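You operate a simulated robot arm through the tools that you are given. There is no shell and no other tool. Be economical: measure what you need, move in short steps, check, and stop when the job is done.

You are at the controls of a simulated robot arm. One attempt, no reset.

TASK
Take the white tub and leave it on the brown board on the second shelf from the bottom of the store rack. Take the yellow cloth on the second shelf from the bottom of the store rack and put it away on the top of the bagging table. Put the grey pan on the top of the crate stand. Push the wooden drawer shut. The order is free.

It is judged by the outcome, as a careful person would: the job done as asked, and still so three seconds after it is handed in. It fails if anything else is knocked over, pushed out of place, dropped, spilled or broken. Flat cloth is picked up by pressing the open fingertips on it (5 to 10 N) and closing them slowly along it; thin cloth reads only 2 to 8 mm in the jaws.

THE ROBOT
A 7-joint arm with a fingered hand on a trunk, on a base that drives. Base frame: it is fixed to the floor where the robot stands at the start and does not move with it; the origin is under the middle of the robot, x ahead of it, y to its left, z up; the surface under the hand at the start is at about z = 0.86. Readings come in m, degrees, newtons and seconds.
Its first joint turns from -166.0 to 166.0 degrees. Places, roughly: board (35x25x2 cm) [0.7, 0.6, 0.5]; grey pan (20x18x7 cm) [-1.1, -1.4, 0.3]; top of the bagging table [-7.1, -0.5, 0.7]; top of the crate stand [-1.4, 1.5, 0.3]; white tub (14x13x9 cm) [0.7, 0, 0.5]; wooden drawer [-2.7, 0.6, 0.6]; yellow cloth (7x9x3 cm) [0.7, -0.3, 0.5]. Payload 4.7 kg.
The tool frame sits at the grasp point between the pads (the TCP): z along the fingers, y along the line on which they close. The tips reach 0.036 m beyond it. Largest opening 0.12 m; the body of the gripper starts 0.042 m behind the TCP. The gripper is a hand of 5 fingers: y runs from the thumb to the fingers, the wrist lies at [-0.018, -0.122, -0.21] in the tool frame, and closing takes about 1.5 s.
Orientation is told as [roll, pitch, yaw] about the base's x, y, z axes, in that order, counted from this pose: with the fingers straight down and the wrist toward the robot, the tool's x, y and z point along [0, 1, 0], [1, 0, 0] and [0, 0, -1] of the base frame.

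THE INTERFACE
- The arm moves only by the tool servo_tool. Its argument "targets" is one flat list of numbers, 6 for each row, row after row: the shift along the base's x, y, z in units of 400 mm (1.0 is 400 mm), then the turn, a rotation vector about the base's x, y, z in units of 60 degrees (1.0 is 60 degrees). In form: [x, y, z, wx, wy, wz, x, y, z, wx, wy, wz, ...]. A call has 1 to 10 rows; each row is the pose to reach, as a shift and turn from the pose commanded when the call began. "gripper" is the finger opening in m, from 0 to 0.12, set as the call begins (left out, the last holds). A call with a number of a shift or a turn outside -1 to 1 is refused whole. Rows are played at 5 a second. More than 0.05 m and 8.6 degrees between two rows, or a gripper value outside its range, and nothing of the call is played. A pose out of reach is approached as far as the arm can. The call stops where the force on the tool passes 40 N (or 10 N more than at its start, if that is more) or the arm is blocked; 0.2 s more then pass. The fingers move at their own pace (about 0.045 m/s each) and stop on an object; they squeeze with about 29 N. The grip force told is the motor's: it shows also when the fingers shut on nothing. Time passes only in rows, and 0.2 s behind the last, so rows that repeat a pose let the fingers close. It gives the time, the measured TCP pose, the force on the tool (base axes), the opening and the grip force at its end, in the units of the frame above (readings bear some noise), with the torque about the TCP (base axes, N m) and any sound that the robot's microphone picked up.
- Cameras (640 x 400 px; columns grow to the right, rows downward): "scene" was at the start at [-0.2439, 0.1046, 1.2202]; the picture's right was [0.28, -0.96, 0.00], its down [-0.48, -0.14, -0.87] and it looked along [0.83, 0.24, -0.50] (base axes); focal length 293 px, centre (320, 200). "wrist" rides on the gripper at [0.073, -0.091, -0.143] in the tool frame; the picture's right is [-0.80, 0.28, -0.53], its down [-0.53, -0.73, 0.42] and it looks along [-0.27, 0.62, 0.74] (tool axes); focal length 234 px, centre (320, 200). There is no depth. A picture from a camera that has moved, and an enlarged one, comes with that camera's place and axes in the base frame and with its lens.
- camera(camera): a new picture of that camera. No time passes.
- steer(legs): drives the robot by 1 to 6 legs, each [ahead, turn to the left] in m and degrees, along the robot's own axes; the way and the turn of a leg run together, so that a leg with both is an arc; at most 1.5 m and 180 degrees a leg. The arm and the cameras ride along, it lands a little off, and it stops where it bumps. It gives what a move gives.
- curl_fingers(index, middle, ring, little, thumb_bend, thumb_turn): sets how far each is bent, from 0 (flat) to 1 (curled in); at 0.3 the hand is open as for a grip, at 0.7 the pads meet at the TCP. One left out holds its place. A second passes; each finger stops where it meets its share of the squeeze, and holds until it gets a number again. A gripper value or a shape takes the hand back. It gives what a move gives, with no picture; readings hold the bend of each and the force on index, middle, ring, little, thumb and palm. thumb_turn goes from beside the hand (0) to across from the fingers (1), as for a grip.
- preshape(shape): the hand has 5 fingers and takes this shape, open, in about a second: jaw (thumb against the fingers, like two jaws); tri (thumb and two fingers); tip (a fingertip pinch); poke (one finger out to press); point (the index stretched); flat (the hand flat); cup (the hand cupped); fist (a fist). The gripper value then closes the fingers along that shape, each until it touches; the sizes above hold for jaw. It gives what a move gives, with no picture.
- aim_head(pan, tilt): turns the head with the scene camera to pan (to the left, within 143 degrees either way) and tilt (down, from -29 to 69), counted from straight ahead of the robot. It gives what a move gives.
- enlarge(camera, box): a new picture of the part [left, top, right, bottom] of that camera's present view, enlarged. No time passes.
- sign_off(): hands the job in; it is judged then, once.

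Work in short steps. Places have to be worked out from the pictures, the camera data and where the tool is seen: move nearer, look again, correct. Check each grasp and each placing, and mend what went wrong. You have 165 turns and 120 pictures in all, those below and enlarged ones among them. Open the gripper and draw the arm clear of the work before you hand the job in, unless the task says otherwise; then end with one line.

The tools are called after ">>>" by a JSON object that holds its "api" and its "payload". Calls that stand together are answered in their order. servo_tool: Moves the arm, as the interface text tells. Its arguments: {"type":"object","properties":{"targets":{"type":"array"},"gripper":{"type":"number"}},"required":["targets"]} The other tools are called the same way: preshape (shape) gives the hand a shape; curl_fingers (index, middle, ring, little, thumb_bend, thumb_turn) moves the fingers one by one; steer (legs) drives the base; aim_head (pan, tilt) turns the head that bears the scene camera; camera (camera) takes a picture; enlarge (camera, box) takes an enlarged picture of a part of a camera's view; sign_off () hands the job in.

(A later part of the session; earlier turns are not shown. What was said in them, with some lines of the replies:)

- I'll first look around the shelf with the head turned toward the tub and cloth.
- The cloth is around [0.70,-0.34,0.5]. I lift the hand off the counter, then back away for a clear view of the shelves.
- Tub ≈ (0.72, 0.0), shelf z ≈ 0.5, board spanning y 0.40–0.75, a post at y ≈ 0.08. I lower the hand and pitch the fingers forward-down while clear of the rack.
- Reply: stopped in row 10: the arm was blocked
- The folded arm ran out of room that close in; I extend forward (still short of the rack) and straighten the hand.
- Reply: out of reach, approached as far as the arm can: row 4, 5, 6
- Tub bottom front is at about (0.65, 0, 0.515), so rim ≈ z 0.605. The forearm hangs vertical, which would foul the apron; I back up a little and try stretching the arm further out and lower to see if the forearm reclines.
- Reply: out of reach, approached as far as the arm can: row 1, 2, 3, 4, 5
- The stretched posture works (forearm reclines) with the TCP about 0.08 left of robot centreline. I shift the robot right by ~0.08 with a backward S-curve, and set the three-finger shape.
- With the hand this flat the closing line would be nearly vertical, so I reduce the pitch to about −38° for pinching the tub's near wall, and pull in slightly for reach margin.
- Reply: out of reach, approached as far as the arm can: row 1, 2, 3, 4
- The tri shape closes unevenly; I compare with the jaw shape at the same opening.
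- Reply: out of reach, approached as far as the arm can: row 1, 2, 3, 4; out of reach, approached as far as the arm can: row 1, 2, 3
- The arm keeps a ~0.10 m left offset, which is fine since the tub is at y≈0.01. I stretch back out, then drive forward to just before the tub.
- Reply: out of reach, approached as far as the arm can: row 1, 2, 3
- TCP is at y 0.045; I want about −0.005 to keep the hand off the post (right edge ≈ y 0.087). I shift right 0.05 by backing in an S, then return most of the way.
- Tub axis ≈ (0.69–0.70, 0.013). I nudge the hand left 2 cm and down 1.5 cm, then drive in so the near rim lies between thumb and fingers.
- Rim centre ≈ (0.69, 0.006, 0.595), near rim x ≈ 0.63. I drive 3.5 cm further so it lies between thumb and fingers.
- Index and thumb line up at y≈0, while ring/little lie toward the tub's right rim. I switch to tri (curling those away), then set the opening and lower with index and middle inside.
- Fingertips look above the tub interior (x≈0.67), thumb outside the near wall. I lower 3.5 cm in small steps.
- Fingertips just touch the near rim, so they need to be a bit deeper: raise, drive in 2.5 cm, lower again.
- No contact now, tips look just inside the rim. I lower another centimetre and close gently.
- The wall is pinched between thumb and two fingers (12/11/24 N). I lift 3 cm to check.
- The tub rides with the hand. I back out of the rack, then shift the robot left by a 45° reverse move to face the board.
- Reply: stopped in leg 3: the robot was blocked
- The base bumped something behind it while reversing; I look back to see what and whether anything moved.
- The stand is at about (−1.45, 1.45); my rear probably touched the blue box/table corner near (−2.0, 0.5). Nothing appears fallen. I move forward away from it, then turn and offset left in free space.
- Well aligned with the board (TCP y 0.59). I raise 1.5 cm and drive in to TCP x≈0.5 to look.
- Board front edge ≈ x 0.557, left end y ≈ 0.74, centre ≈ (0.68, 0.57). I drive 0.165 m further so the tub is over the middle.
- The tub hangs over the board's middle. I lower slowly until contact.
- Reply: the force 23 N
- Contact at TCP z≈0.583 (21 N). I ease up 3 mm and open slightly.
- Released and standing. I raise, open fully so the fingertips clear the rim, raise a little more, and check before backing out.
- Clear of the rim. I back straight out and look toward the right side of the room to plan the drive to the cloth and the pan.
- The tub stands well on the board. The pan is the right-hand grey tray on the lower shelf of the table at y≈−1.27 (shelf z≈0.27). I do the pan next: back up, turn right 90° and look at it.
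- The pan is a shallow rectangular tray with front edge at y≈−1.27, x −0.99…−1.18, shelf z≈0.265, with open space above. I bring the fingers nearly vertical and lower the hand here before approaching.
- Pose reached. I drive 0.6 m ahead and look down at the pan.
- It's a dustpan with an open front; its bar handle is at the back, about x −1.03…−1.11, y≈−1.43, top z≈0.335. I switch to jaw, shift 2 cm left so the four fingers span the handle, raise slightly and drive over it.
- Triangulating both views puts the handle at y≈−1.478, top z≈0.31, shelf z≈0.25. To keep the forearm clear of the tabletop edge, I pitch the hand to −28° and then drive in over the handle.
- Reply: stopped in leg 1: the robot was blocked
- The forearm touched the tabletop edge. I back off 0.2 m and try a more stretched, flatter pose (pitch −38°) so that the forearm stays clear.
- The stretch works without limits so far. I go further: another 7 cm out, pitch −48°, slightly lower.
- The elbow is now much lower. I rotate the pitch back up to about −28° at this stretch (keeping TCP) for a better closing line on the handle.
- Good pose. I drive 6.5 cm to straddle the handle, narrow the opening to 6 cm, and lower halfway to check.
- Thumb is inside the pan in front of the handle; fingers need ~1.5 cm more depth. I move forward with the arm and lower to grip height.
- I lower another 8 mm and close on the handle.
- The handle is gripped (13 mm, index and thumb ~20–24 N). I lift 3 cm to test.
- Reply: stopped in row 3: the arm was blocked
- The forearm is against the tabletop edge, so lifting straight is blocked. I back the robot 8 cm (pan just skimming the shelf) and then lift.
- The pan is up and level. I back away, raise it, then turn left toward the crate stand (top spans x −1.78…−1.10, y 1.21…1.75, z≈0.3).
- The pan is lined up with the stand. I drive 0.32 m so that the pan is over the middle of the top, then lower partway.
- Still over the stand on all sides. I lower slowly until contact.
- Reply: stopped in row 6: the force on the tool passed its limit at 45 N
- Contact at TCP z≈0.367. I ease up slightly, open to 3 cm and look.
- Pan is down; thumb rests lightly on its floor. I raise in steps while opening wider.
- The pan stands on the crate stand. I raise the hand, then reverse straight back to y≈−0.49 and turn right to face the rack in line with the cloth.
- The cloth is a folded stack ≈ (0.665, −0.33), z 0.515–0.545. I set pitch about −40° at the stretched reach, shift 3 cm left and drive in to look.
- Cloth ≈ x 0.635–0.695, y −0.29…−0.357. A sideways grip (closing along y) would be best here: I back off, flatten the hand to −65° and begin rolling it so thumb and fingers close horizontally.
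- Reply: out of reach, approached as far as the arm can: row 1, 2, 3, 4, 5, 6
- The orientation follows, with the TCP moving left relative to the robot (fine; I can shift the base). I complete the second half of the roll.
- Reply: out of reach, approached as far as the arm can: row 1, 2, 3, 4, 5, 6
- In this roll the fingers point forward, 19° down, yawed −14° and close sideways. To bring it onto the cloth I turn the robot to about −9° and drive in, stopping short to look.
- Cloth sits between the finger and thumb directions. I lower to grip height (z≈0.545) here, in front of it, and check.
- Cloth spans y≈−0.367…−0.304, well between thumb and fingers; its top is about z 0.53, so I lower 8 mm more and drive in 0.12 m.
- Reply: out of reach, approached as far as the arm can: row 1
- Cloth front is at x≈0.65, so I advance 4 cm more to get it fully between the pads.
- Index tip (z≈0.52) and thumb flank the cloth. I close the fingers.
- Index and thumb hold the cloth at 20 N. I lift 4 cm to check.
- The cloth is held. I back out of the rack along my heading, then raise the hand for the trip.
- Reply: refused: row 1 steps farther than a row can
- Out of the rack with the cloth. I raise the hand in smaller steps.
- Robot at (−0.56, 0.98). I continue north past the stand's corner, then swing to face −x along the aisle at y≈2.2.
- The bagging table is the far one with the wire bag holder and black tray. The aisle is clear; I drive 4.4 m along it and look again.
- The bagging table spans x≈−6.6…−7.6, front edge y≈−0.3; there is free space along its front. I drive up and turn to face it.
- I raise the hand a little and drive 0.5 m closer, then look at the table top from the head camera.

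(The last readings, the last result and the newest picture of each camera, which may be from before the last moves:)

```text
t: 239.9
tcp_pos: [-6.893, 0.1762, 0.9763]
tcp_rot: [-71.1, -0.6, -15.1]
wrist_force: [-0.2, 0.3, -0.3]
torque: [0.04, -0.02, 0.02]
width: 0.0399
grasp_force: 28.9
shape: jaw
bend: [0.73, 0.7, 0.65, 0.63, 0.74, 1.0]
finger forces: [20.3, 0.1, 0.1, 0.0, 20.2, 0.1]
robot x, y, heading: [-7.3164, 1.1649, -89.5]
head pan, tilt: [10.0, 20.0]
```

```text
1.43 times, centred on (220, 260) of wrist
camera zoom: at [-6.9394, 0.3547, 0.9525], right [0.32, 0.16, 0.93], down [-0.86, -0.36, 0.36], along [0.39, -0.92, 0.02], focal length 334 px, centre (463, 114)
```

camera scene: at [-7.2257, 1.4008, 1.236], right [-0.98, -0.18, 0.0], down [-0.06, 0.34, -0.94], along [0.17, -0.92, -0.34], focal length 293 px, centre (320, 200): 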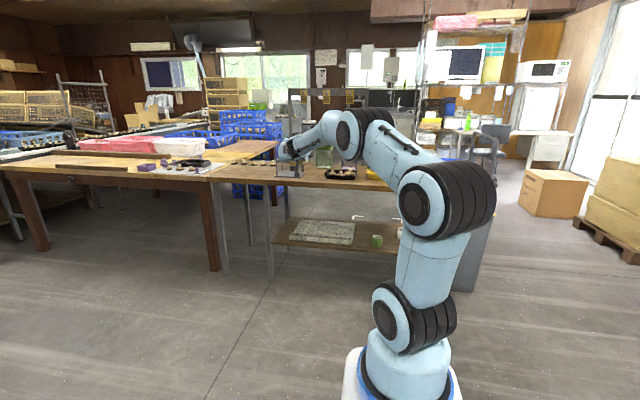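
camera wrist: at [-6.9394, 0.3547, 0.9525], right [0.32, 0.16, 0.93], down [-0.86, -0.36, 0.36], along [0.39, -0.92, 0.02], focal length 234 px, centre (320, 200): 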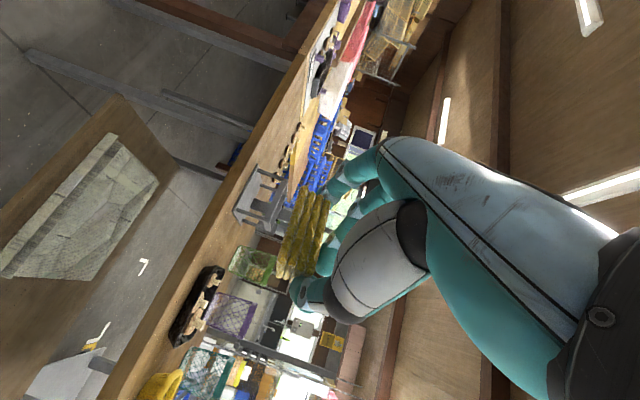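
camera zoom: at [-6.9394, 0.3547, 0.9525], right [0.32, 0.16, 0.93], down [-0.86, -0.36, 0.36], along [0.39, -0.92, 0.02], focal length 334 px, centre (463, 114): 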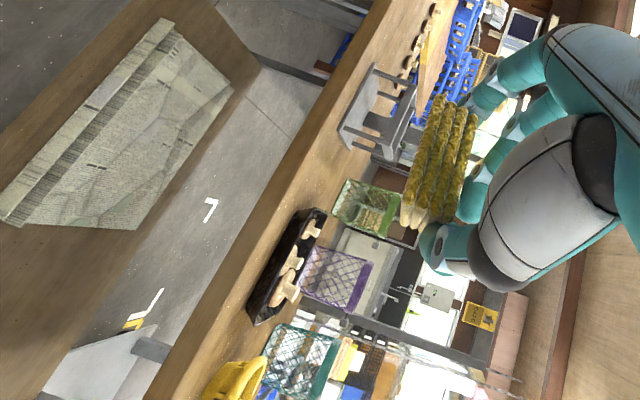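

Table top ≈ z 0.72, front edge y≈−0.28. There is a free gap between the wire stand (right edge x≈−6.76) and the black tray (left end x≈−6.92). I shift the hand to x≈−6.835 and drive so the cloth is above it.

>>> {"api": "servo_tool", "payload": {"targets": [0.05, 0, -0.05, 0, 0, 0, 0.1, 0, -0.1, 0, 0, 0, 0.14, 0, -0.15, 0, 0, 0, 0.14, 0, -0.2, 0, 0, 0]}}

>>> {"api": "steer", "payload": {"legs": [[0.535, 0]]}}

>>> {"api": "camera", "payload": {"camera": "wrist"}}

>>> {"api": "enlarge", "payload": {"camera": "scene", "box": [200, 125, 420, 265]}}

```text
t: 240.9
tcp_pos: [-6.8375, 0.1774, 0.8935]
tcp_rot: [-71.0, -0.7, -15.2]
wrist_force: [-0.1, -1.1, 1.2]
torque: [0.05, -0.01, 0.0]
width: 0.0399
grasp_force: 28.8
shape: jaw
bend: [0.73, 0.7, 0.65, 0.63, 0.74, 1.0]
finger forces: [20.4, 0.1, 0.0, 0.0, 20.2, 0.0]
robot x, y, heading: [-7.3195, 1.1657, -89.3]
head pan, tilt: [10.0, 20.0]
```

```text
t: 244.0
tcp_pos: [-6.8227, -0.3512, 0.8938]
tcp_rot: [-71.0, -0.6, -14.6]
wrist_force: [0.5, 0.0, -0.1]
torque: [0.0, 0.04, -0.01]
width: 0.0395
grasp_force: 28.6
shape: jaw
bend: [0.73, 0.7, 0.65, 0.63, 0.74, 1.0]
finger forces: [20.2, 0.1, 0.1, 0.0, 20.3, 0.0]
robot x, y, heading: [-7.3154, 0.6307, -89.1]
head pan, tilt: [10.0, 20.0]
```

```text
28 pictures are left
camera wrist: at [-6.8706, -0.1742, 0.8717], right [0.32, 0.16, 0.93], down [-0.86, -0.37, 0.36], along [0.4, -0.92, 0.02], focal length 234 px, centre (320, 200)
```

wrist: 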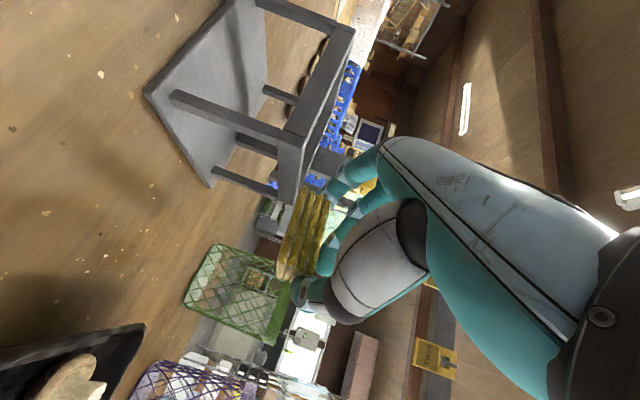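

```text
2.86 times, centred on (310, 195) of scene
camera zoom: at [-7.2208, 0.8692, 1.2361], right [-0.98, -0.19, 0.0], down [-0.06, 0.34, -0.94], along [0.18, -0.92, -0.34], focal length 838 px, centre (349, 214)
```

zoom: 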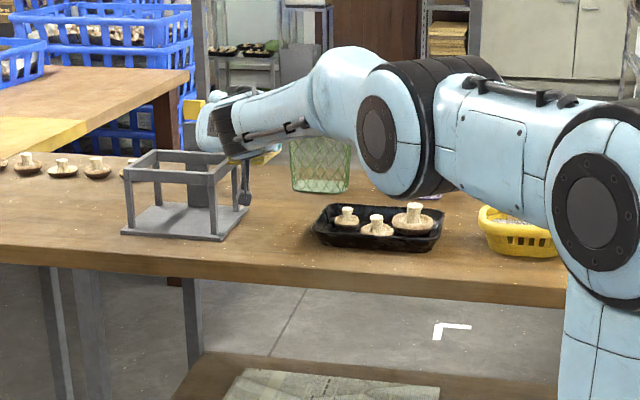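

Stand's right side is at x≈−6.765 and tray's left corner at x≈−6.91; centre of gap −6.84. I nudge 1.2 cm to the right and lower to just above the surface.

>>> {"api": "servo_tool", "payload": {"targets": [-0.03, 0, -0.07, 0, 0, 0, -0.03, 0, -0.14, 0, 0, 0, -0.03, 0, -0.21, 0, 0, 0, -0.03, 0, -0.27, 0, 0, 0]}}

>>> {"api": "camera", "payload": {"camera": "wrist"}}

```text
t: 244.7
tcp_pos: [-6.8371, -0.3562, 0.8575]
tcp_rot: [-72.2, -1.9, -15.3]
wrist_force: [-6.3, 0.5, 15.9]
torque: [0.06, -1.0, 0.07]
width: 0.0405
grasp_force: 28.9
shape: jaw
bend: [0.28, 0.7, 0.65, 0.63, 0.74, 1.0]
finger forces: [38.7, 0.0, 0.0, 0.0, 21.4, 0.0]
robot x, y, heading: [-7.3154, 0.6281, -88.9]
head pan, tilt: [10.0, 20.0]
stopped in row 3: the force on the tool passed its limit at 50 N (the readings are from after the stop); the commanded pose is now the measured one
```

```text
26 pictures are left
camera wrist: at [-6.8837, -0.1797, 0.8297], right [0.3, 0.18, 0.94], down [-0.87, -0.35, 0.35], along [0.39, -0.92, 0.05], focal length 234 px, centre (320, 200)
```

wrist: 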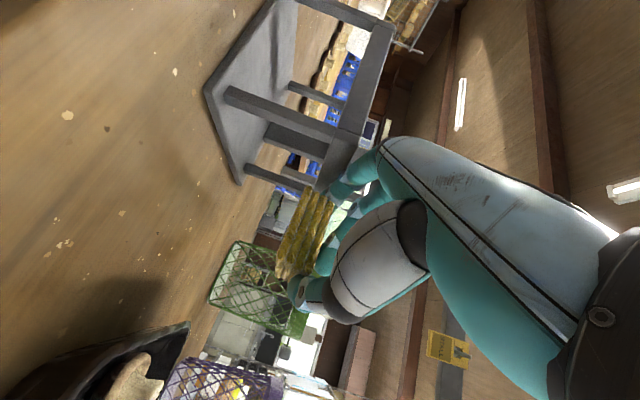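

The index knuckle touched the top rail of the wire stand (stand position appears unchanged). I raise, shift 3 cm toward the tray side and 2.5 cm toward the front edge.

>>> {"api": "servo_tool", "payload": {"targets": [0, 0, 0.06, 0, 0, 0, -0.02, 0.01, 0.13, 0, 0, 0, -0.045, 0.03, 0.13, 0, 0, 0, -0.075, 0.065, 0.13, 0, 0, 0]}}

>>> {"api": "camera", "payload": {"camera": "wrist"}}

>>> {"api": "enlarge", "payload": {"camera": "scene", "box": [200, 125, 420, 265]}}

```text
t: 245.7
tcp_pos: [-6.8668, -0.3281, 0.9015]
tcp_rot: [-71.6, -1.6, -15.1]
wrist_force: [-0.8, -0.5, -0.7]
torque: [0.0, -0.03, -0.04]
width: 0.0405
grasp_force: 28.6
shape: jaw
bend: [0.73, 0.7, 0.65, 0.63, 0.74, 1.0]
finger forces: [20.3, 0.1, 0.1, 0.0, 20.3, 0.0]
robot x, y, heading: [-7.3135, 0.6295, -89.2]
head pan, tilt: [10.0, 20.0]
```

```text
25 pictures are left
camera wrist: at [-6.9131, -0.1501, 0.8758], right [0.31, 0.17, 0.94], down [-0.86, -0.36, 0.35], along [0.39, -0.92, 0.04], focal length 234 px, centre (320, 200)
```

wrist: 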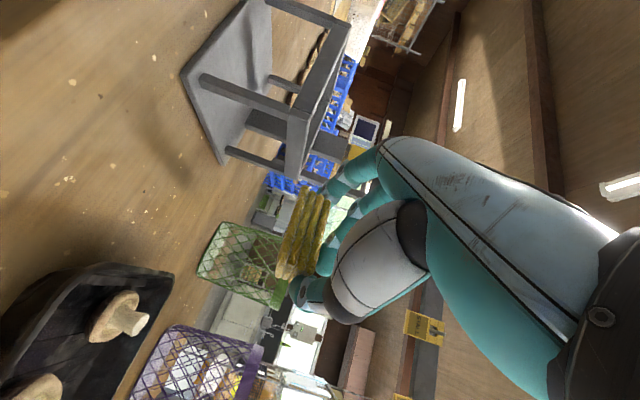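

```text
2.86 times, centred on (310, 195) of scene
camera zoom: at [-7.2205, 0.869, 1.2361], right [-0.98, -0.19, 0.0], down [-0.06, 0.34, -0.94], along [0.18, -0.92, -0.34], focal length 838 px, centre (349, 214)
```

zoom: 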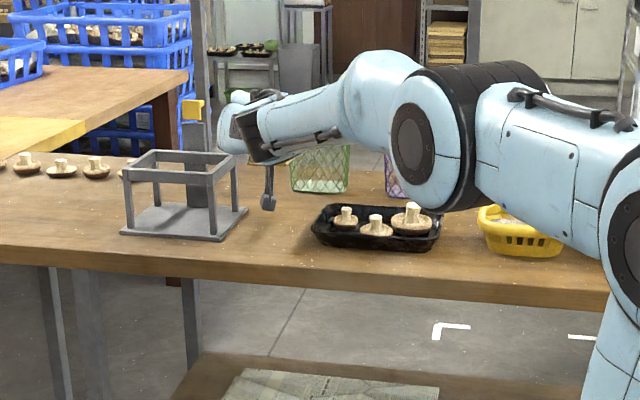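

Stand looks unmoved. The tray's near-left corner is about (−6.93, −0.355), so the present position fits: index knuckle clears the stand by ~3 cm and the thumb the tray by ~2 cm. I lower in small steps.

>>> {"api": "servo_tool", "payload": {"targets": [0.01, 0, -0.07, 0, 0, 0, 0.01, 0, -0.14, 0, 0, 0, 0.01, 0, -0.21, 0, 0, 0, 0.01, 0, -0.28, 0, 0, 0]}}

>>> {"api": "camera", "payload": {"camera": "wrist"}}

>>> {"api": "enlarge", "payload": {"camera": "scene", "box": [200, 125, 420, 265]}}

```text
t: 246.7
tcp_pos: [-6.8632, -0.3292, 0.7925]
tcp_rot: [-71.8, -1.6, -15.1]
wrist_force: [0.5, 0.7, 0.4]
torque: [0.07, 0.0, -0.03]
width: 0.0402
grasp_force: 29.2
shape: jaw
bend: [0.73, 0.7, 0.65, 0.63, 0.74, 1.0]
finger forces: [20.3, 0.0, 0.0, 0.1, 20.3, 0.0]
robot x, y, heading: [-7.3141, 0.6322, -89.1]
head pan, tilt: [10.0, 20.0]
```

```text
23 pictures are left
camera wrist: at [-6.9089, -0.1519, 0.7652], right [0.31, 0.17, 0.94], down [-0.87, -0.36, 0.35], along [0.39, -0.92, 0.04], focal length 234 px, centre (320, 200)
```

wrist: 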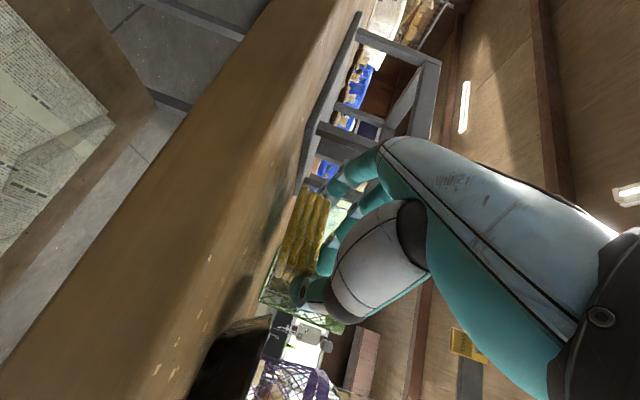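

```text
2.86 times, centred on (310, 195) of scene
camera zoom: at [-7.2205, 0.8692, 1.236], right [-0.98, -0.19, 0.0], down [-0.06, 0.34, -0.94], along [0.18, -0.92, -0.34], focal length 838 px, centre (349, 214)
```

zoom: 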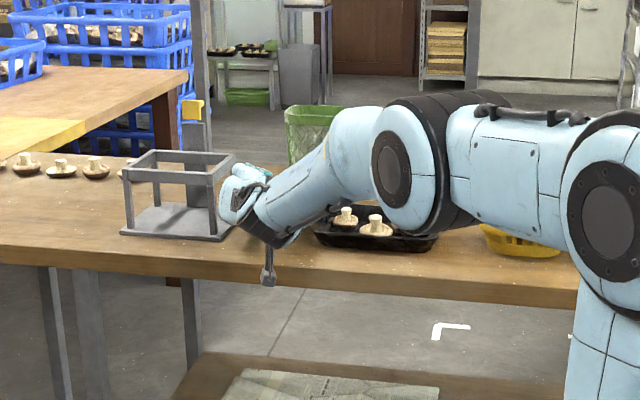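

Clear on both sides. I lower slowly the last few centimetres until contact.

>>> {"api": "servo_tool", "payload": {"targets": [0, 0, -0.025, 0, 0, 0, 0, 0, -0.05, 0, 0, 0, 0, 0, -0.07, 0, 0, 0, 0, 0, -0.085, 0, 0, 0, 0, 0, -0.1, 0, 0, 0]}}

>>> {"api": "camera", "payload": {"camera": "wrist"}}

```text
t: 247.7
tcp_pos: [-6.8606, -0.333, 0.7728]
tcp_rot: [-72.7, -2.4, -15.1]
wrist_force: [-0.7, 1.6, 11.8]
torque: [-0.32, -0.29, 0.04]
width: 0.0404
grasp_force: 29.0
shape: jaw
bend: [0.28, 0.7, 0.65, 0.63, 0.74, 1.0]
finger forces: [20.6, 0.1, 0.0, 0.0, 21.8, 0.1]
robot x, y, heading: [-7.3123, 0.6355, -89.3]
head pan, tilt: [10.0, 20.0]
stopped in row 5: the force on the tool passed its limit at 44 N (the readings are from after the stop); the commanded pose is now the measured one
```

```text
21 pictures are left
camera wrist: at [-6.906, -0.1559, 0.7426], right [0.3, 0.19, 0.93], down [-0.87, -0.35, 0.35], along [0.39, -0.92, 0.06], focal length 234 px, centre (320, 200)
```

wrist: 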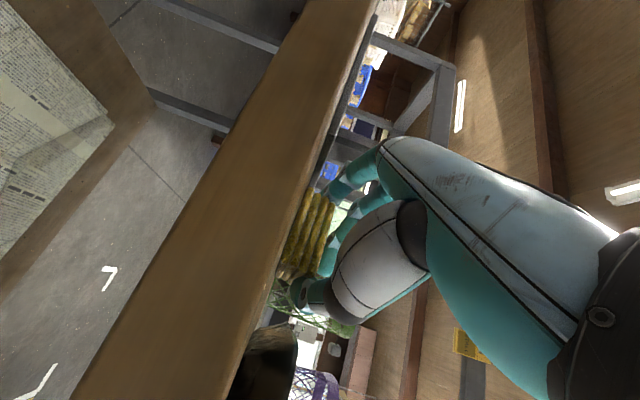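

Contact through the cloth at TCP z≈0.773. I ease up a touch and open to release.

>>> {"api": "servo_tool", "payload": {"targets": [0, 0, 0.008, 0, 0, 0, 0, 0, 0.008, 0, 0, 0, 0, 0, 0.008, 0, 0, 0], "gripper": 0.075}}

>>> {"api": "camera", "payload": {"camera": "wrist"}}

```text
t: 248.5
tcp_pos: [-6.8603, -0.3314, 0.7712]
tcp_rot: [-72.5, -2.0, -15.1]
wrist_force: [0.6, 0.3, 0.3]
torque: [-0.02, 0.01, 0.02]
width: 0.0745
grasp_force: 0.2
shape: jaw
bend: [0.28, 0.4, 0.37, 0.42, 0.64, 1.0]
finger forces: [0.1, 0.0, 0.1, 0.1, 0.0, 0.0]
robot x, y, heading: [-7.3124, 0.6321, -89.4]
head pan, tilt: [10.0, 20.0]
```

```text
20 pictures are left
camera wrist: at [-6.9066, -0.1553, 0.742], right [0.3, 0.18, 0.93], down [-0.87, -0.35, 0.35], along [0.39, -0.92, 0.05], focal length 234 px, centre (320, 200)
```

wrist: 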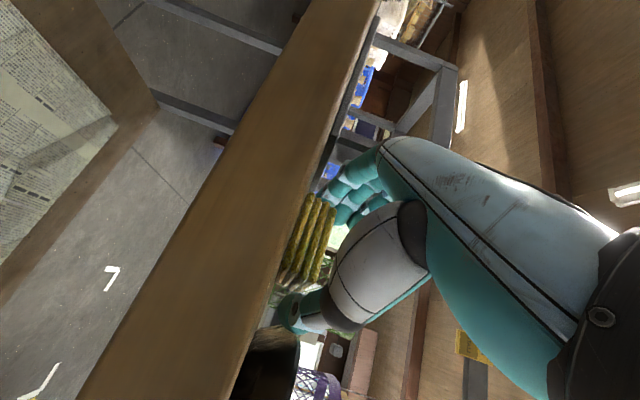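

The cloth lies on the table. I raise the hand straight up past the stand's rail and then back away.

>>> {"api": "servo_tool", "payload": {"targets": [0, 0, 0.05, 0, 0, 0, -0.01, 0, 0.1, 0, 0, 0, -0.01, 0.02, 0.17, 0, 0, 0, -0.01, 0.04, 0.25, 0, 0, 0, -0.01, 0.05, 0.35, 0, 0, 0]}}

>>> {"api": "steer", "payload": {"legs": [[-0.5, 0]]}}

>>> {"api": "enlarge", "payload": {"camera": "scene", "box": [220, 125, 400, 225]}}

```text
t: 249.7
tcp_pos: [-6.8638, -0.3099, 0.9097]
tcp_rot: [-72.3, -2.0, -15.1]
wrist_force: [0.4, 0.4, -1.1]
torque: [-0.08, 0.01, 0.01]
width: 0.0743
grasp_force: 0.0
shape: jaw
bend: [0.28, 0.4, 0.37, 0.42, 0.64, 1.0]
finger forces: [0.0, 0.0, 0.1, 0.0, 0.0, 0.0]
robot x, y, heading: [-7.311, 0.6303, -89.1]
head pan, tilt: [10.0, 20.0]
```

```text
t: 252.6
tcp_pos: [-6.8731, 0.1838, 0.914]
tcp_rot: [-72.5, -2.2, -15.2]
wrist_force: [-0.4, 0.4, -0.1]
torque: [-0.02, -0.02, -0.01]
width: 0.0749
grasp_force: 0.0
shape: jaw
bend: [0.28, 0.4, 0.37, 0.42, 0.64, 1.0]
finger forces: [0.1, 0.1, 0.0, 0.0, 0.0, 0.0]
robot x, y, heading: [-7.3188, 1.1272, -89.3]
head pan, tilt: [10.0, 20.0]
```

```text
3.56 times, centred on (310, 175) of scene
camera zoom: at [-7.2277, 1.3619, 1.2361], right [-0.98, -0.19, 0.0], down [-0.06, 0.34, -0.94], along [0.18, -0.92, -0.34], focal length 1042 px, centre (356, 289)
```

zoom: 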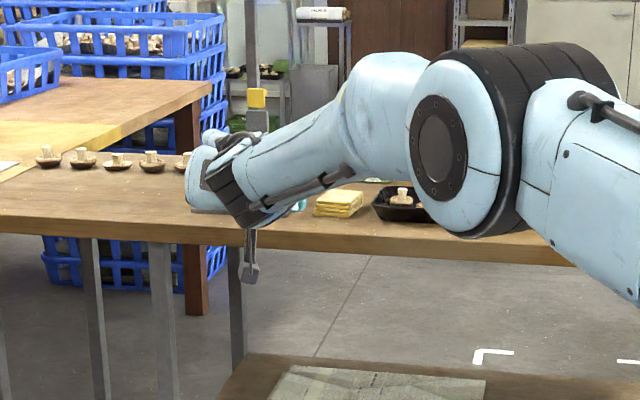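

The cloth is on the bagging table next to the tray, nothing disturbed. Now the drawer: I back into the aisle, drive back along it to x≈−3.1.

>>> {"api": "steer", "payload": {"legs": [[-1.15, 0], [0, 89.3], [1.5, 0], [1.5, 0], [1.2, 0], [0, -90]]}}

>>> {"api": "preshape", "payload": {"shape": "fist"}}

>>> {"api": "aim_head", "payload": {"pan": 10, "tilt": 20}}

>>> {"api": "camera", "payload": {"camera": "scene"}}

>>> {"api": "camera", "payload": {"camera": "wrist"}}

```text
t: 286.1
tcp_pos: [-2.7001, 1.3398, 0.9119]
tcp_rot: [-72.4, -2.2, -17.9]
wrist_force: [-0.4, -0.2, 0.1]
torque: [-0.02, -0.06, 0.01]
width: 0.0745
grasp_force: 0.0
shape: jaw
bend: [0.28, 0.4, 0.37, 0.42, 0.64, 1.0]
finger forces: [0.1, 0.0, 0.0, 0.1, 0.1, 0.0]
robot x, y, heading: [-3.099, 2.3036, -92.0]
head pan, tilt: [10.0, 20.0]
```

```text
t: 287.0
tcp_pos: [-2.7005, 1.339, 0.9117]
tcp_rot: [-72.4, -2.2, -18.0]
wrist_force: [-0.4, 1.5, 0.4]
torque: [0.0, -0.01, 0.02]
width: 0.0
grasp_force: 0.1
shape: fist
bend: [1.0, 1.0, 1.0, 1.0, 0.85, 0.85]
finger forces: [0.0, 0.0, 0.0, 0.0, 0.0, 0.1]
robot x, y, heading: [-3.0975, 2.3031, -92.3]
head pan, tilt: [10.0, 20.0]
```

```text
t: 287.6
tcp_pos: [-2.7025, 1.3406, 0.9131]
tcp_rot: [-72.5, -2.2, -18.1]
wrist_force: [1.0, -0.8, -0.1]
torque: [-0.01, 0.01, 0.0]
width: 0.0
grasp_force: 0.0
shape: fist
bend: [1.0, 1.0, 1.0, 1.0, 0.85, 0.85]
finger forces: [0.0, 0.0, 0.0, 0.1, 0.0, 0.1]
robot x, y, heading: [-3.1009, 2.302, -92.2]
head pan, tilt: [10.0, 20.0]
```

```text
18 pictures are left
camera scene: at [-2.9961, 2.5361, 1.2361], right [-0.99, -0.14, 0.0], down [-0.05, 0.34, -0.94], along [0.13, -0.93, -0.34], focal length 293 px, centre (320, 200)
```

scene: 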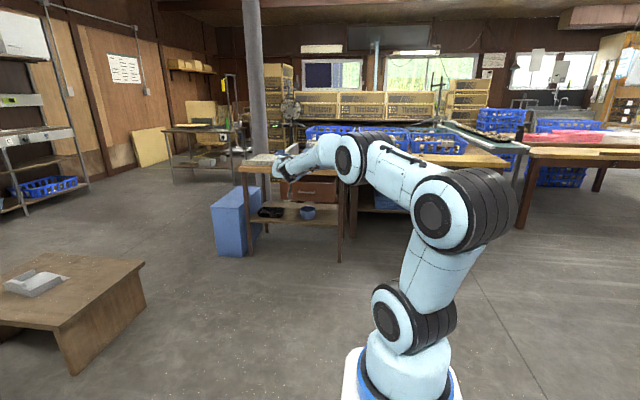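

```text
17 pictures are left
camera wrist: at [-2.7378, 1.5194, 0.8835], right [0.31, 0.17, 0.93], down [-0.89, -0.31, 0.35], along [0.35, -0.94, 0.06], focal length 234 px, centre (320, 200)
```

wrist: 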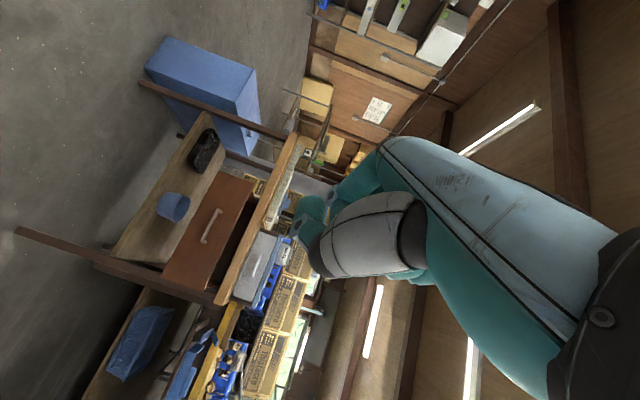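

The drawer front is centred around (−2.66, y≈0.79, z 0.57–0.71), opening toward +y. I lower the fist to z≈0.61 and shift slightly left, then approach.

>>> {"api": "servo_tool", "payload": {"targets": [0.01, 0, -0.108, 0, 0, 0, 0.02, 0, -0.216, 0, 0, 0, 0.03, 0, -0.324, 0, 0, 0, 0.045, 0, -0.432, 0, 0, 0, 0.06, 0, -0.54, 0, 0, 0, 0.075, 0, -0.648, 0, 0, 0, 0.09, 0, -0.756, 0, 0, 0]}}

>>> {"api": "steer", "payload": {"legs": [[0.35, 1]]}}

>>> {"api": "camera", "payload": {"camera": "wrist"}}

```text
t: 289.2
tcp_pos: [-2.6634, 1.3387, 0.6089]
tcp_rot: [-72.5, -2.2, -18.0]
wrist_force: [0.0, -0.4, 1.4]
torque: [0.09, 0.01, -0.04]
width: 0.0001
grasp_force: 0.0
shape: fist
bend: [1.0, 1.0, 1.0, 1.0, 0.85, 0.85]
finger forces: [0.0, 0.0, 0.0, 0.0, 0.0, 0.0]
robot x, y, heading: [-3.0983, 2.3035, -92.0]
head pan, tilt: [10.0, 20.0]
```

```text
t: 291.5
tcp_pos: [-2.6501, 1.0021, 0.6091]
tcp_rot: [-72.4, -2.3, -16.7]
wrist_force: [-0.7, -0.2, 0.1]
torque: [-0.02, 0.0, -0.04]
width: 0.0
grasp_force: 0.0
shape: fist
bend: [1.0, 1.0, 1.0, 1.0, 0.85, 0.85]
finger forces: [0.1, 0.1, 0.0, 0.0, 0.0, 0.0]
robot x, y, heading: [-3.1104, 1.9508, -90.7]
head pan, tilt: [10.0, 20.0]
```

```text
16 pictures are left
camera wrist: at [-2.692, 1.1801, 0.5796], right [0.31, 0.18, 0.93], down [-0.88, -0.33, 0.35], along [0.37, -0.93, 0.06], focal length 234 px, centre (320, 200)
```

wrist: 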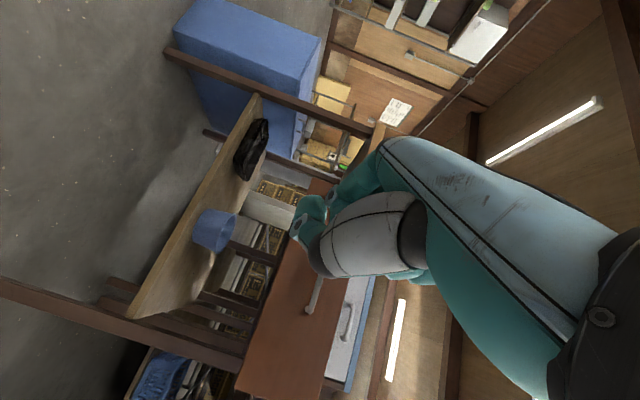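

Drawer centre is x≈−2.69, z≈0.64. I shift the fist 4 cm right and up 1.5 cm, then drive forward to push.

>>> {"api": "servo_tool", "payload": {"targets": [-0.05, 0, 0.02, 0, 0, 0, -0.1, 0, 0.04, 0, 0, 0]}}

>>> {"api": "steer", "payload": {"legs": [[0.2, 0]]}}

>>> {"api": "camera", "payload": {"camera": "wrist"}}

```text
t: 292.1
tcp_pos: [-2.6915, 1.0029, 0.6242]
tcp_rot: [-72.4, -2.2, -16.7]
wrist_force: [-0.4, 0.1, -0.2]
torque: [-0.04, -0.03, -0.01]
width: 0.0001
grasp_force: 0.0
shape: fist
bend: [1.0, 1.0, 1.0, 1.0, 0.85, 0.85]
finger forces: [0.0, 0.1, 0.1, 0.0, 0.0, 0.0]
robot x, y, heading: [-3.108, 1.9545, -90.8]
head pan, tilt: [10.0, 20.0]
```

```text
t: 293.7
tcp_pos: [-2.6927, 0.7988, 0.6237]
tcp_rot: [-72.4, -2.2, -16.7]
wrist_force: [-0.5, -0.5, -0.1]
torque: [0.02, 0.03, 0.01]
width: 0.0
grasp_force: 0.0
shape: fist
bend: [1.0, 1.0, 1.0, 1.0, 0.85, 0.85]
finger forces: [0.0, 0.0, 0.1, 0.0, 0.0, 0.1]
robot x, y, heading: [-3.1098, 1.75, -90.6]
head pan, tilt: [10.0, 20.0]
```

```text
15 pictures are left
camera wrist: at [-2.7347, 0.9763, 0.5956], right [0.31, 0.18, 0.93], down [-0.88, -0.33, 0.35], along [0.37, -0.93, 0.06], focal length 234 px, centre (320, 200)
```

wrist: 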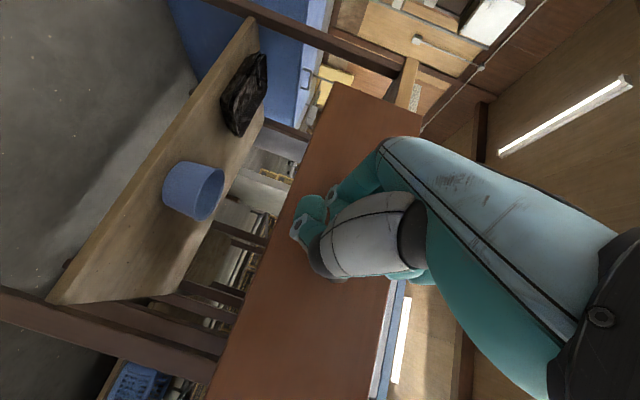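

The fist is centred in front of the panel, not yet touching. I push on in 0.12 m steps.

>>> {"api": "steer", "payload": {"legs": [[0.12, 0]]}}

>>> {"api": "steer", "payload": {"legs": [[0.08, 0]]}}

>>> {"api": "camera", "payload": {"camera": "wrist"}}

```text
t: 294.9
tcp_pos: [-2.6956, 0.6781, 0.6239]
tcp_rot: [-72.4, -2.3, -16.6]
wrist_force: [0.4, -0.2, 0.0]
torque: [-0.01, 0.0, 0.0]
width: 0.0001
grasp_force: 0.0
shape: fist
bend: [1.0, 1.0, 1.0, 1.0, 0.85, 0.85]
finger forces: [0.1, 0.1, 0.1, 0.0, 0.0, 0.0]
robot x, y, heading: [-3.113, 1.6295, -90.6]
head pan, tilt: [10.0, 20.0]
```

```text
t: 296.3
tcp_pos: [-2.6958, 0.6054, 0.6156]
tcp_rot: [-71.9, -1.5, -16.4]
wrist_force: [-2.9, 11.5, 4.6]
torque: [-0.32, -0.16, 0.27]
width: 0.0001
grasp_force: 0.1
shape: fist
bend: [1.0, 1.0, 1.0, 1.0, 0.85, 0.85]
finger forces: [0.0, 9.8, 9.9, 0.0, 0.1, 0.0]
robot x, y, heading: [-3.1175, 1.5492, -90.4]
head pan, tilt: [10.0, 20.0]
stopped in leg 1: the force on the tool passed its limit at 44 N (the readings are from after the stop); the commanded pose is now the measured one
```

```text
14 pictures are left
camera wrist: at [-2.738, 0.783, 0.5896], right [0.31, 0.17, 0.93], down [-0.87, -0.34, 0.35], along [0.37, -0.93, 0.04], focal length 234 px, centre (320, 200)
```

wrist: 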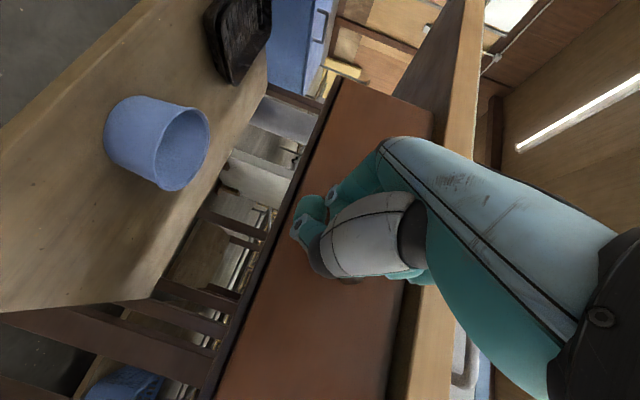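

Stopped at 44 N. I look with the head camera to see whether the drawer is shut.

>>> {"api": "enlarge", "payload": {"camera": "scene", "box": [150, 120, 390, 290]}}

```text
2.35 times, centred on (270, 205) of scene
camera zoom: at [-3.0163, 1.7875, 1.236], right [-0.99, -0.17, 0.0], down [-0.06, 0.34, -0.94], along [0.16, -0.93, -0.34], focal length 690 px, centre (438, 188)
```

zoom: 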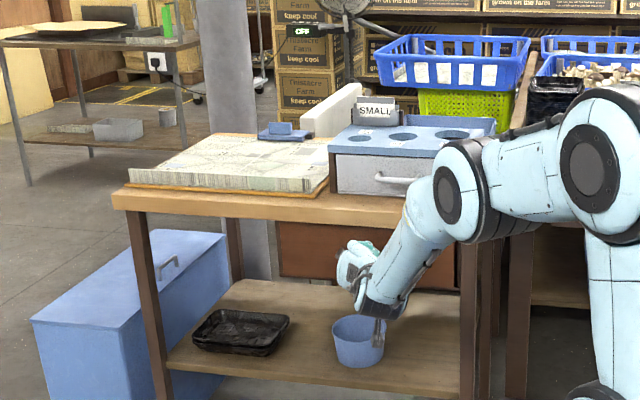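

The panel is now under the table top edge, apparently near shut. I press another little way with the arm to see if it still moves.

>>> {"api": "servo_tool", "payload": {"targets": [0, -0.02, 0.01, 0, 0, 0, 0, -0.04, 0.02, 0, 0, 0, 0, -0.06, 0.02, 0, 0, 0, 0, -0.08, 0.02, 0, 0, 0, 0, -0.1, 0.02, 0, 0, 0]}}

>>> {"api": "enlarge", "payload": {"camera": "scene", "box": [150, 120, 390, 290]}}

```text
t: 296.7
tcp_pos: [-2.6929, 0.6035, 0.6159]
tcp_rot: [-71.8, -1.3, -16.0]
wrist_force: [-11.1, 23.6, 11.2]
torque: [-0.65, -0.43, 0.56]
width: 0.0
grasp_force: 0.0
shape: fist
bend: [1.0, 1.0, 1.0, 1.0, 0.85, 0.85]
finger forces: [0.1, 18.0, 25.9, 0.0, 0.0, 0.0]
robot x, y, heading: [-3.112, 1.5505, -90.5]
head pan, tilt: [10.0, 20.0]
stopped in row 2: the force on the tool passed its limit at 50 N (the readings are from after the stop); the commanded pose is now the measured one
```

```text
2.35 times, centred on (270, 205) of scene
camera zoom: at [-3.017, 1.7887, 1.2359], right [-0.99, -0.17, 0.0], down [-0.06, 0.34, -0.94], along [0.16, -0.93, -0.34], focal length 690 px, centre (438, 188)
```

zoom: 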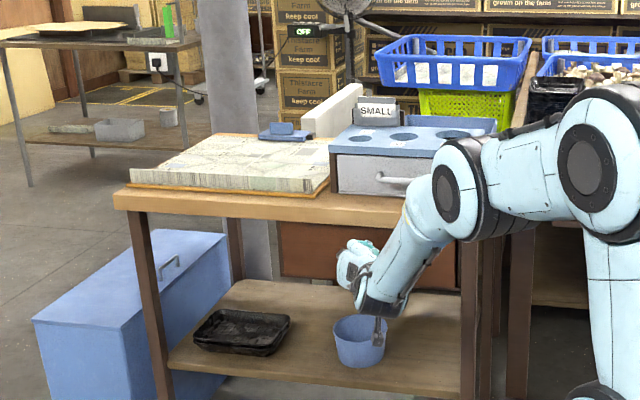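

Hard stop, no movement. I back off and view the drawer unobstructed.

>>> {"api": "steer", "payload": {"legs": [[-0.4, 0]]}}

>>> {"api": "camera", "payload": {"camera": "wrist"}}

>>> {"api": "enlarge", "payload": {"camera": "scene", "box": [180, 110, 380, 260]}}

```text
t: 299.1
tcp_pos: [-2.684, 1.0013, 0.6155]
tcp_rot: [-71.7, -1.3, -15.7]
wrist_force: [-0.7, -0.3, 0.6]
torque: [0.02, -0.04, 0.01]
width: 0.0
grasp_force: 0.1
shape: fist
bend: [1.0, 1.0, 1.0, 1.0, 0.85, 0.85]
finger forces: [0.0, 0.1, 0.0, 0.0, 0.0, 0.1]
robot x, y, heading: [-3.111, 1.9452, -89.7]
head pan, tilt: [10.0, 20.0]
```

```text
11 pictures are left
camera wrist: at [-2.7291, 1.1788, 0.5899], right [0.32, 0.17, 0.93], down [-0.87, -0.35, 0.36], along [0.39, -0.92, 0.03], focal length 234 px, centre (320, 200)
```

wrist: 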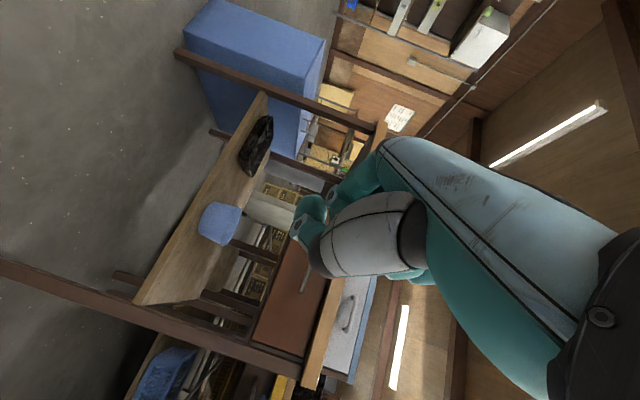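

```text
2.67 times, centred on (280, 185) of scene
camera zoom: at [-3.0174, 2.1841, 1.2361], right [-0.98, -0.18, 0.0], down [-0.06, 0.34, -0.94], along [0.16, -0.93, -0.34], focal length 782 px, centre (427, 240)
```

zoom: 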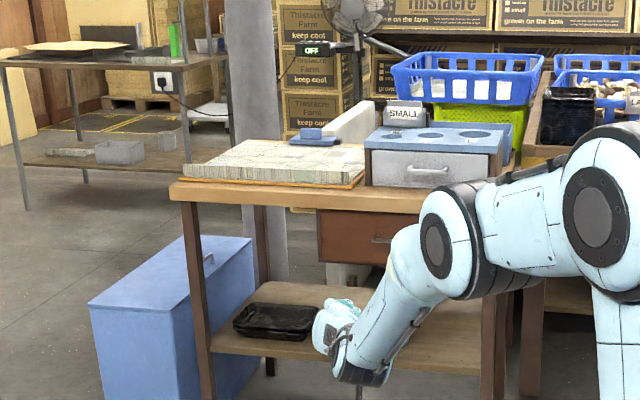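

The drawer front sits flush under the table top with a hard stop: shut. I open the hand and draw the arm clear, backing up a bit before handing in.

>>> {"api": "steer", "payload": {"legs": [[-0.25, 0]]}}

>>> {"api": "preshape", "payload": {"shape": "jaw"}}

>>> {"api": "aim_head", "payload": {"pan": 50, "tilt": 25}}

>>> {"api": "camera", "payload": {"camera": "scene"}}

```text
t: 301.0
tcp_pos: [-2.6836, 1.247, 0.6157]
tcp_rot: [-71.6, -1.3, -15.5]
wrist_force: [-0.4, -0.2, -0.7]
torque: [0.0, 0.04, 0.0]
width: 0.0
grasp_force: 0.1
shape: fist
bend: [1.0, 1.0, 1.0, 1.0, 0.85, 0.85]
finger forces: [0.1, 0.1, 0.0, 0.0, 0.0, 0.0]
robot x, y, heading: [-3.1139, 2.1965, -90.3]
head pan, tilt: [10.0, 20.0]
```

```text
t: 301.9
tcp_pos: [-2.6845, 1.249, 0.6151]
tcp_rot: [-71.6, -1.2, -15.4]
wrist_force: [-0.8, -0.3, 0.2]
torque: [0.01, 0.01, 0.03]
width: 0.1195
grasp_force: 0.2
shape: jaw
bend: [0.3, 0.3, 0.3, 0.3, 0.3, 0.97]
finger forces: [0.0, 0.1, 0.0, 0.0, 0.0, 0.0]
robot x, y, heading: [-3.1133, 2.1941, -89.9]
head pan, tilt: [10.0, 20.0]
```

```text
t: 302.9
tcp_pos: [-2.6856, 1.2486, 0.6157]
tcp_rot: [-71.8, -1.3, -15.6]
wrist_force: [0.0, 0.5, 0.3]
torque: [0.02, 0.0, 0.01]
width: 0.1196
grasp_force: 0.1
shape: jaw
bend: [0.3, 0.3, 0.3, 0.3, 0.3, 0.97]
finger forces: [0.1, 0.0, 0.0, 0.0, 0.0, 0.0]
robot x, y, heading: [-3.1107, 2.1975, -90.0]
head pan, tilt: [50.0, 25.0]
```

```text
9 pictures are left
camera scene: at [-2.9638, 2.4637, 1.228], right [-0.64, -0.77, 0.0], down [-0.32, 0.27, -0.91], along [0.7, -0.58, -0.42], focal length 293 px, centre (320, 200)
```

scene: 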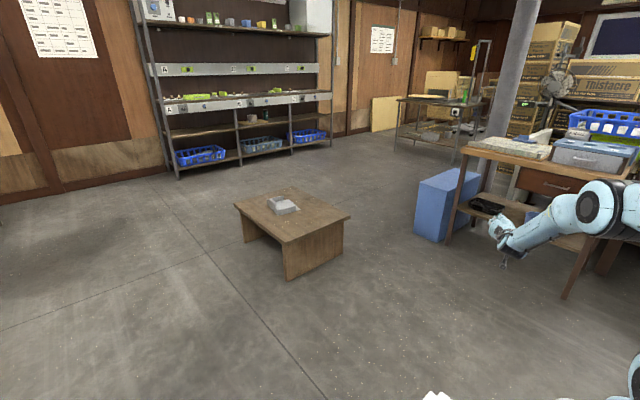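

>>> {"api": "enlarge", "payload": {"camera": "scene", "box": [440, 120, 640, 260]}}

>>> {"api": "enlarge", "payload": {"camera": "scene", "box": [160, 80, 340, 180]}}

```text
2.86 times, centred on (540, 190) of scene
camera zoom: at [-2.9638, 2.4637, 1.228], right [-0.64, -0.77, 0.0], down [-0.32, 0.27, -0.91], along [0.7, -0.58, -0.42], focal length 838 px, centre (-309, 229)
```

zoom: 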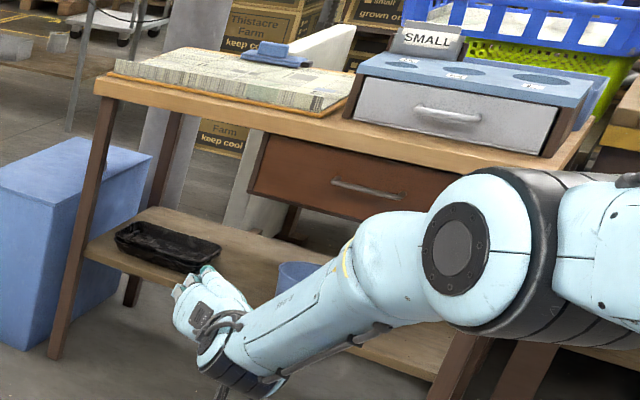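

```text
3.56 times, centred on (250, 130) of scene
camera zoom: at [-2.9638, 2.4637, 1.228], right [-0.64, -0.77, 0.0], down [-0.32, 0.27, -0.91], along [0.7, -0.58, -0.42], focal length 1042 px, centre (569, 449)
```

zoom: 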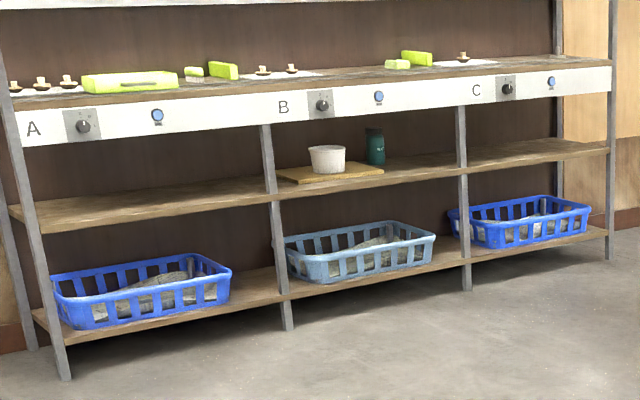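

The tub is on the board, the pan is on the stand, the cloth is on the bagging table and the drawer is shut. The hand is open and the arm is clear, so I hand the job in.

>>> {"api": "sign_off", "payload": {}}

```text
The job is handed in.
```

The job is handed in: the tub is on the board, the cloth on the bagging table, the pan on the crate stand, and the drawer is shut. I brushed a few things on the way (a bump while reversing, the pan table's edge and the wire stand), but saw nothing fallen or visibly moved.
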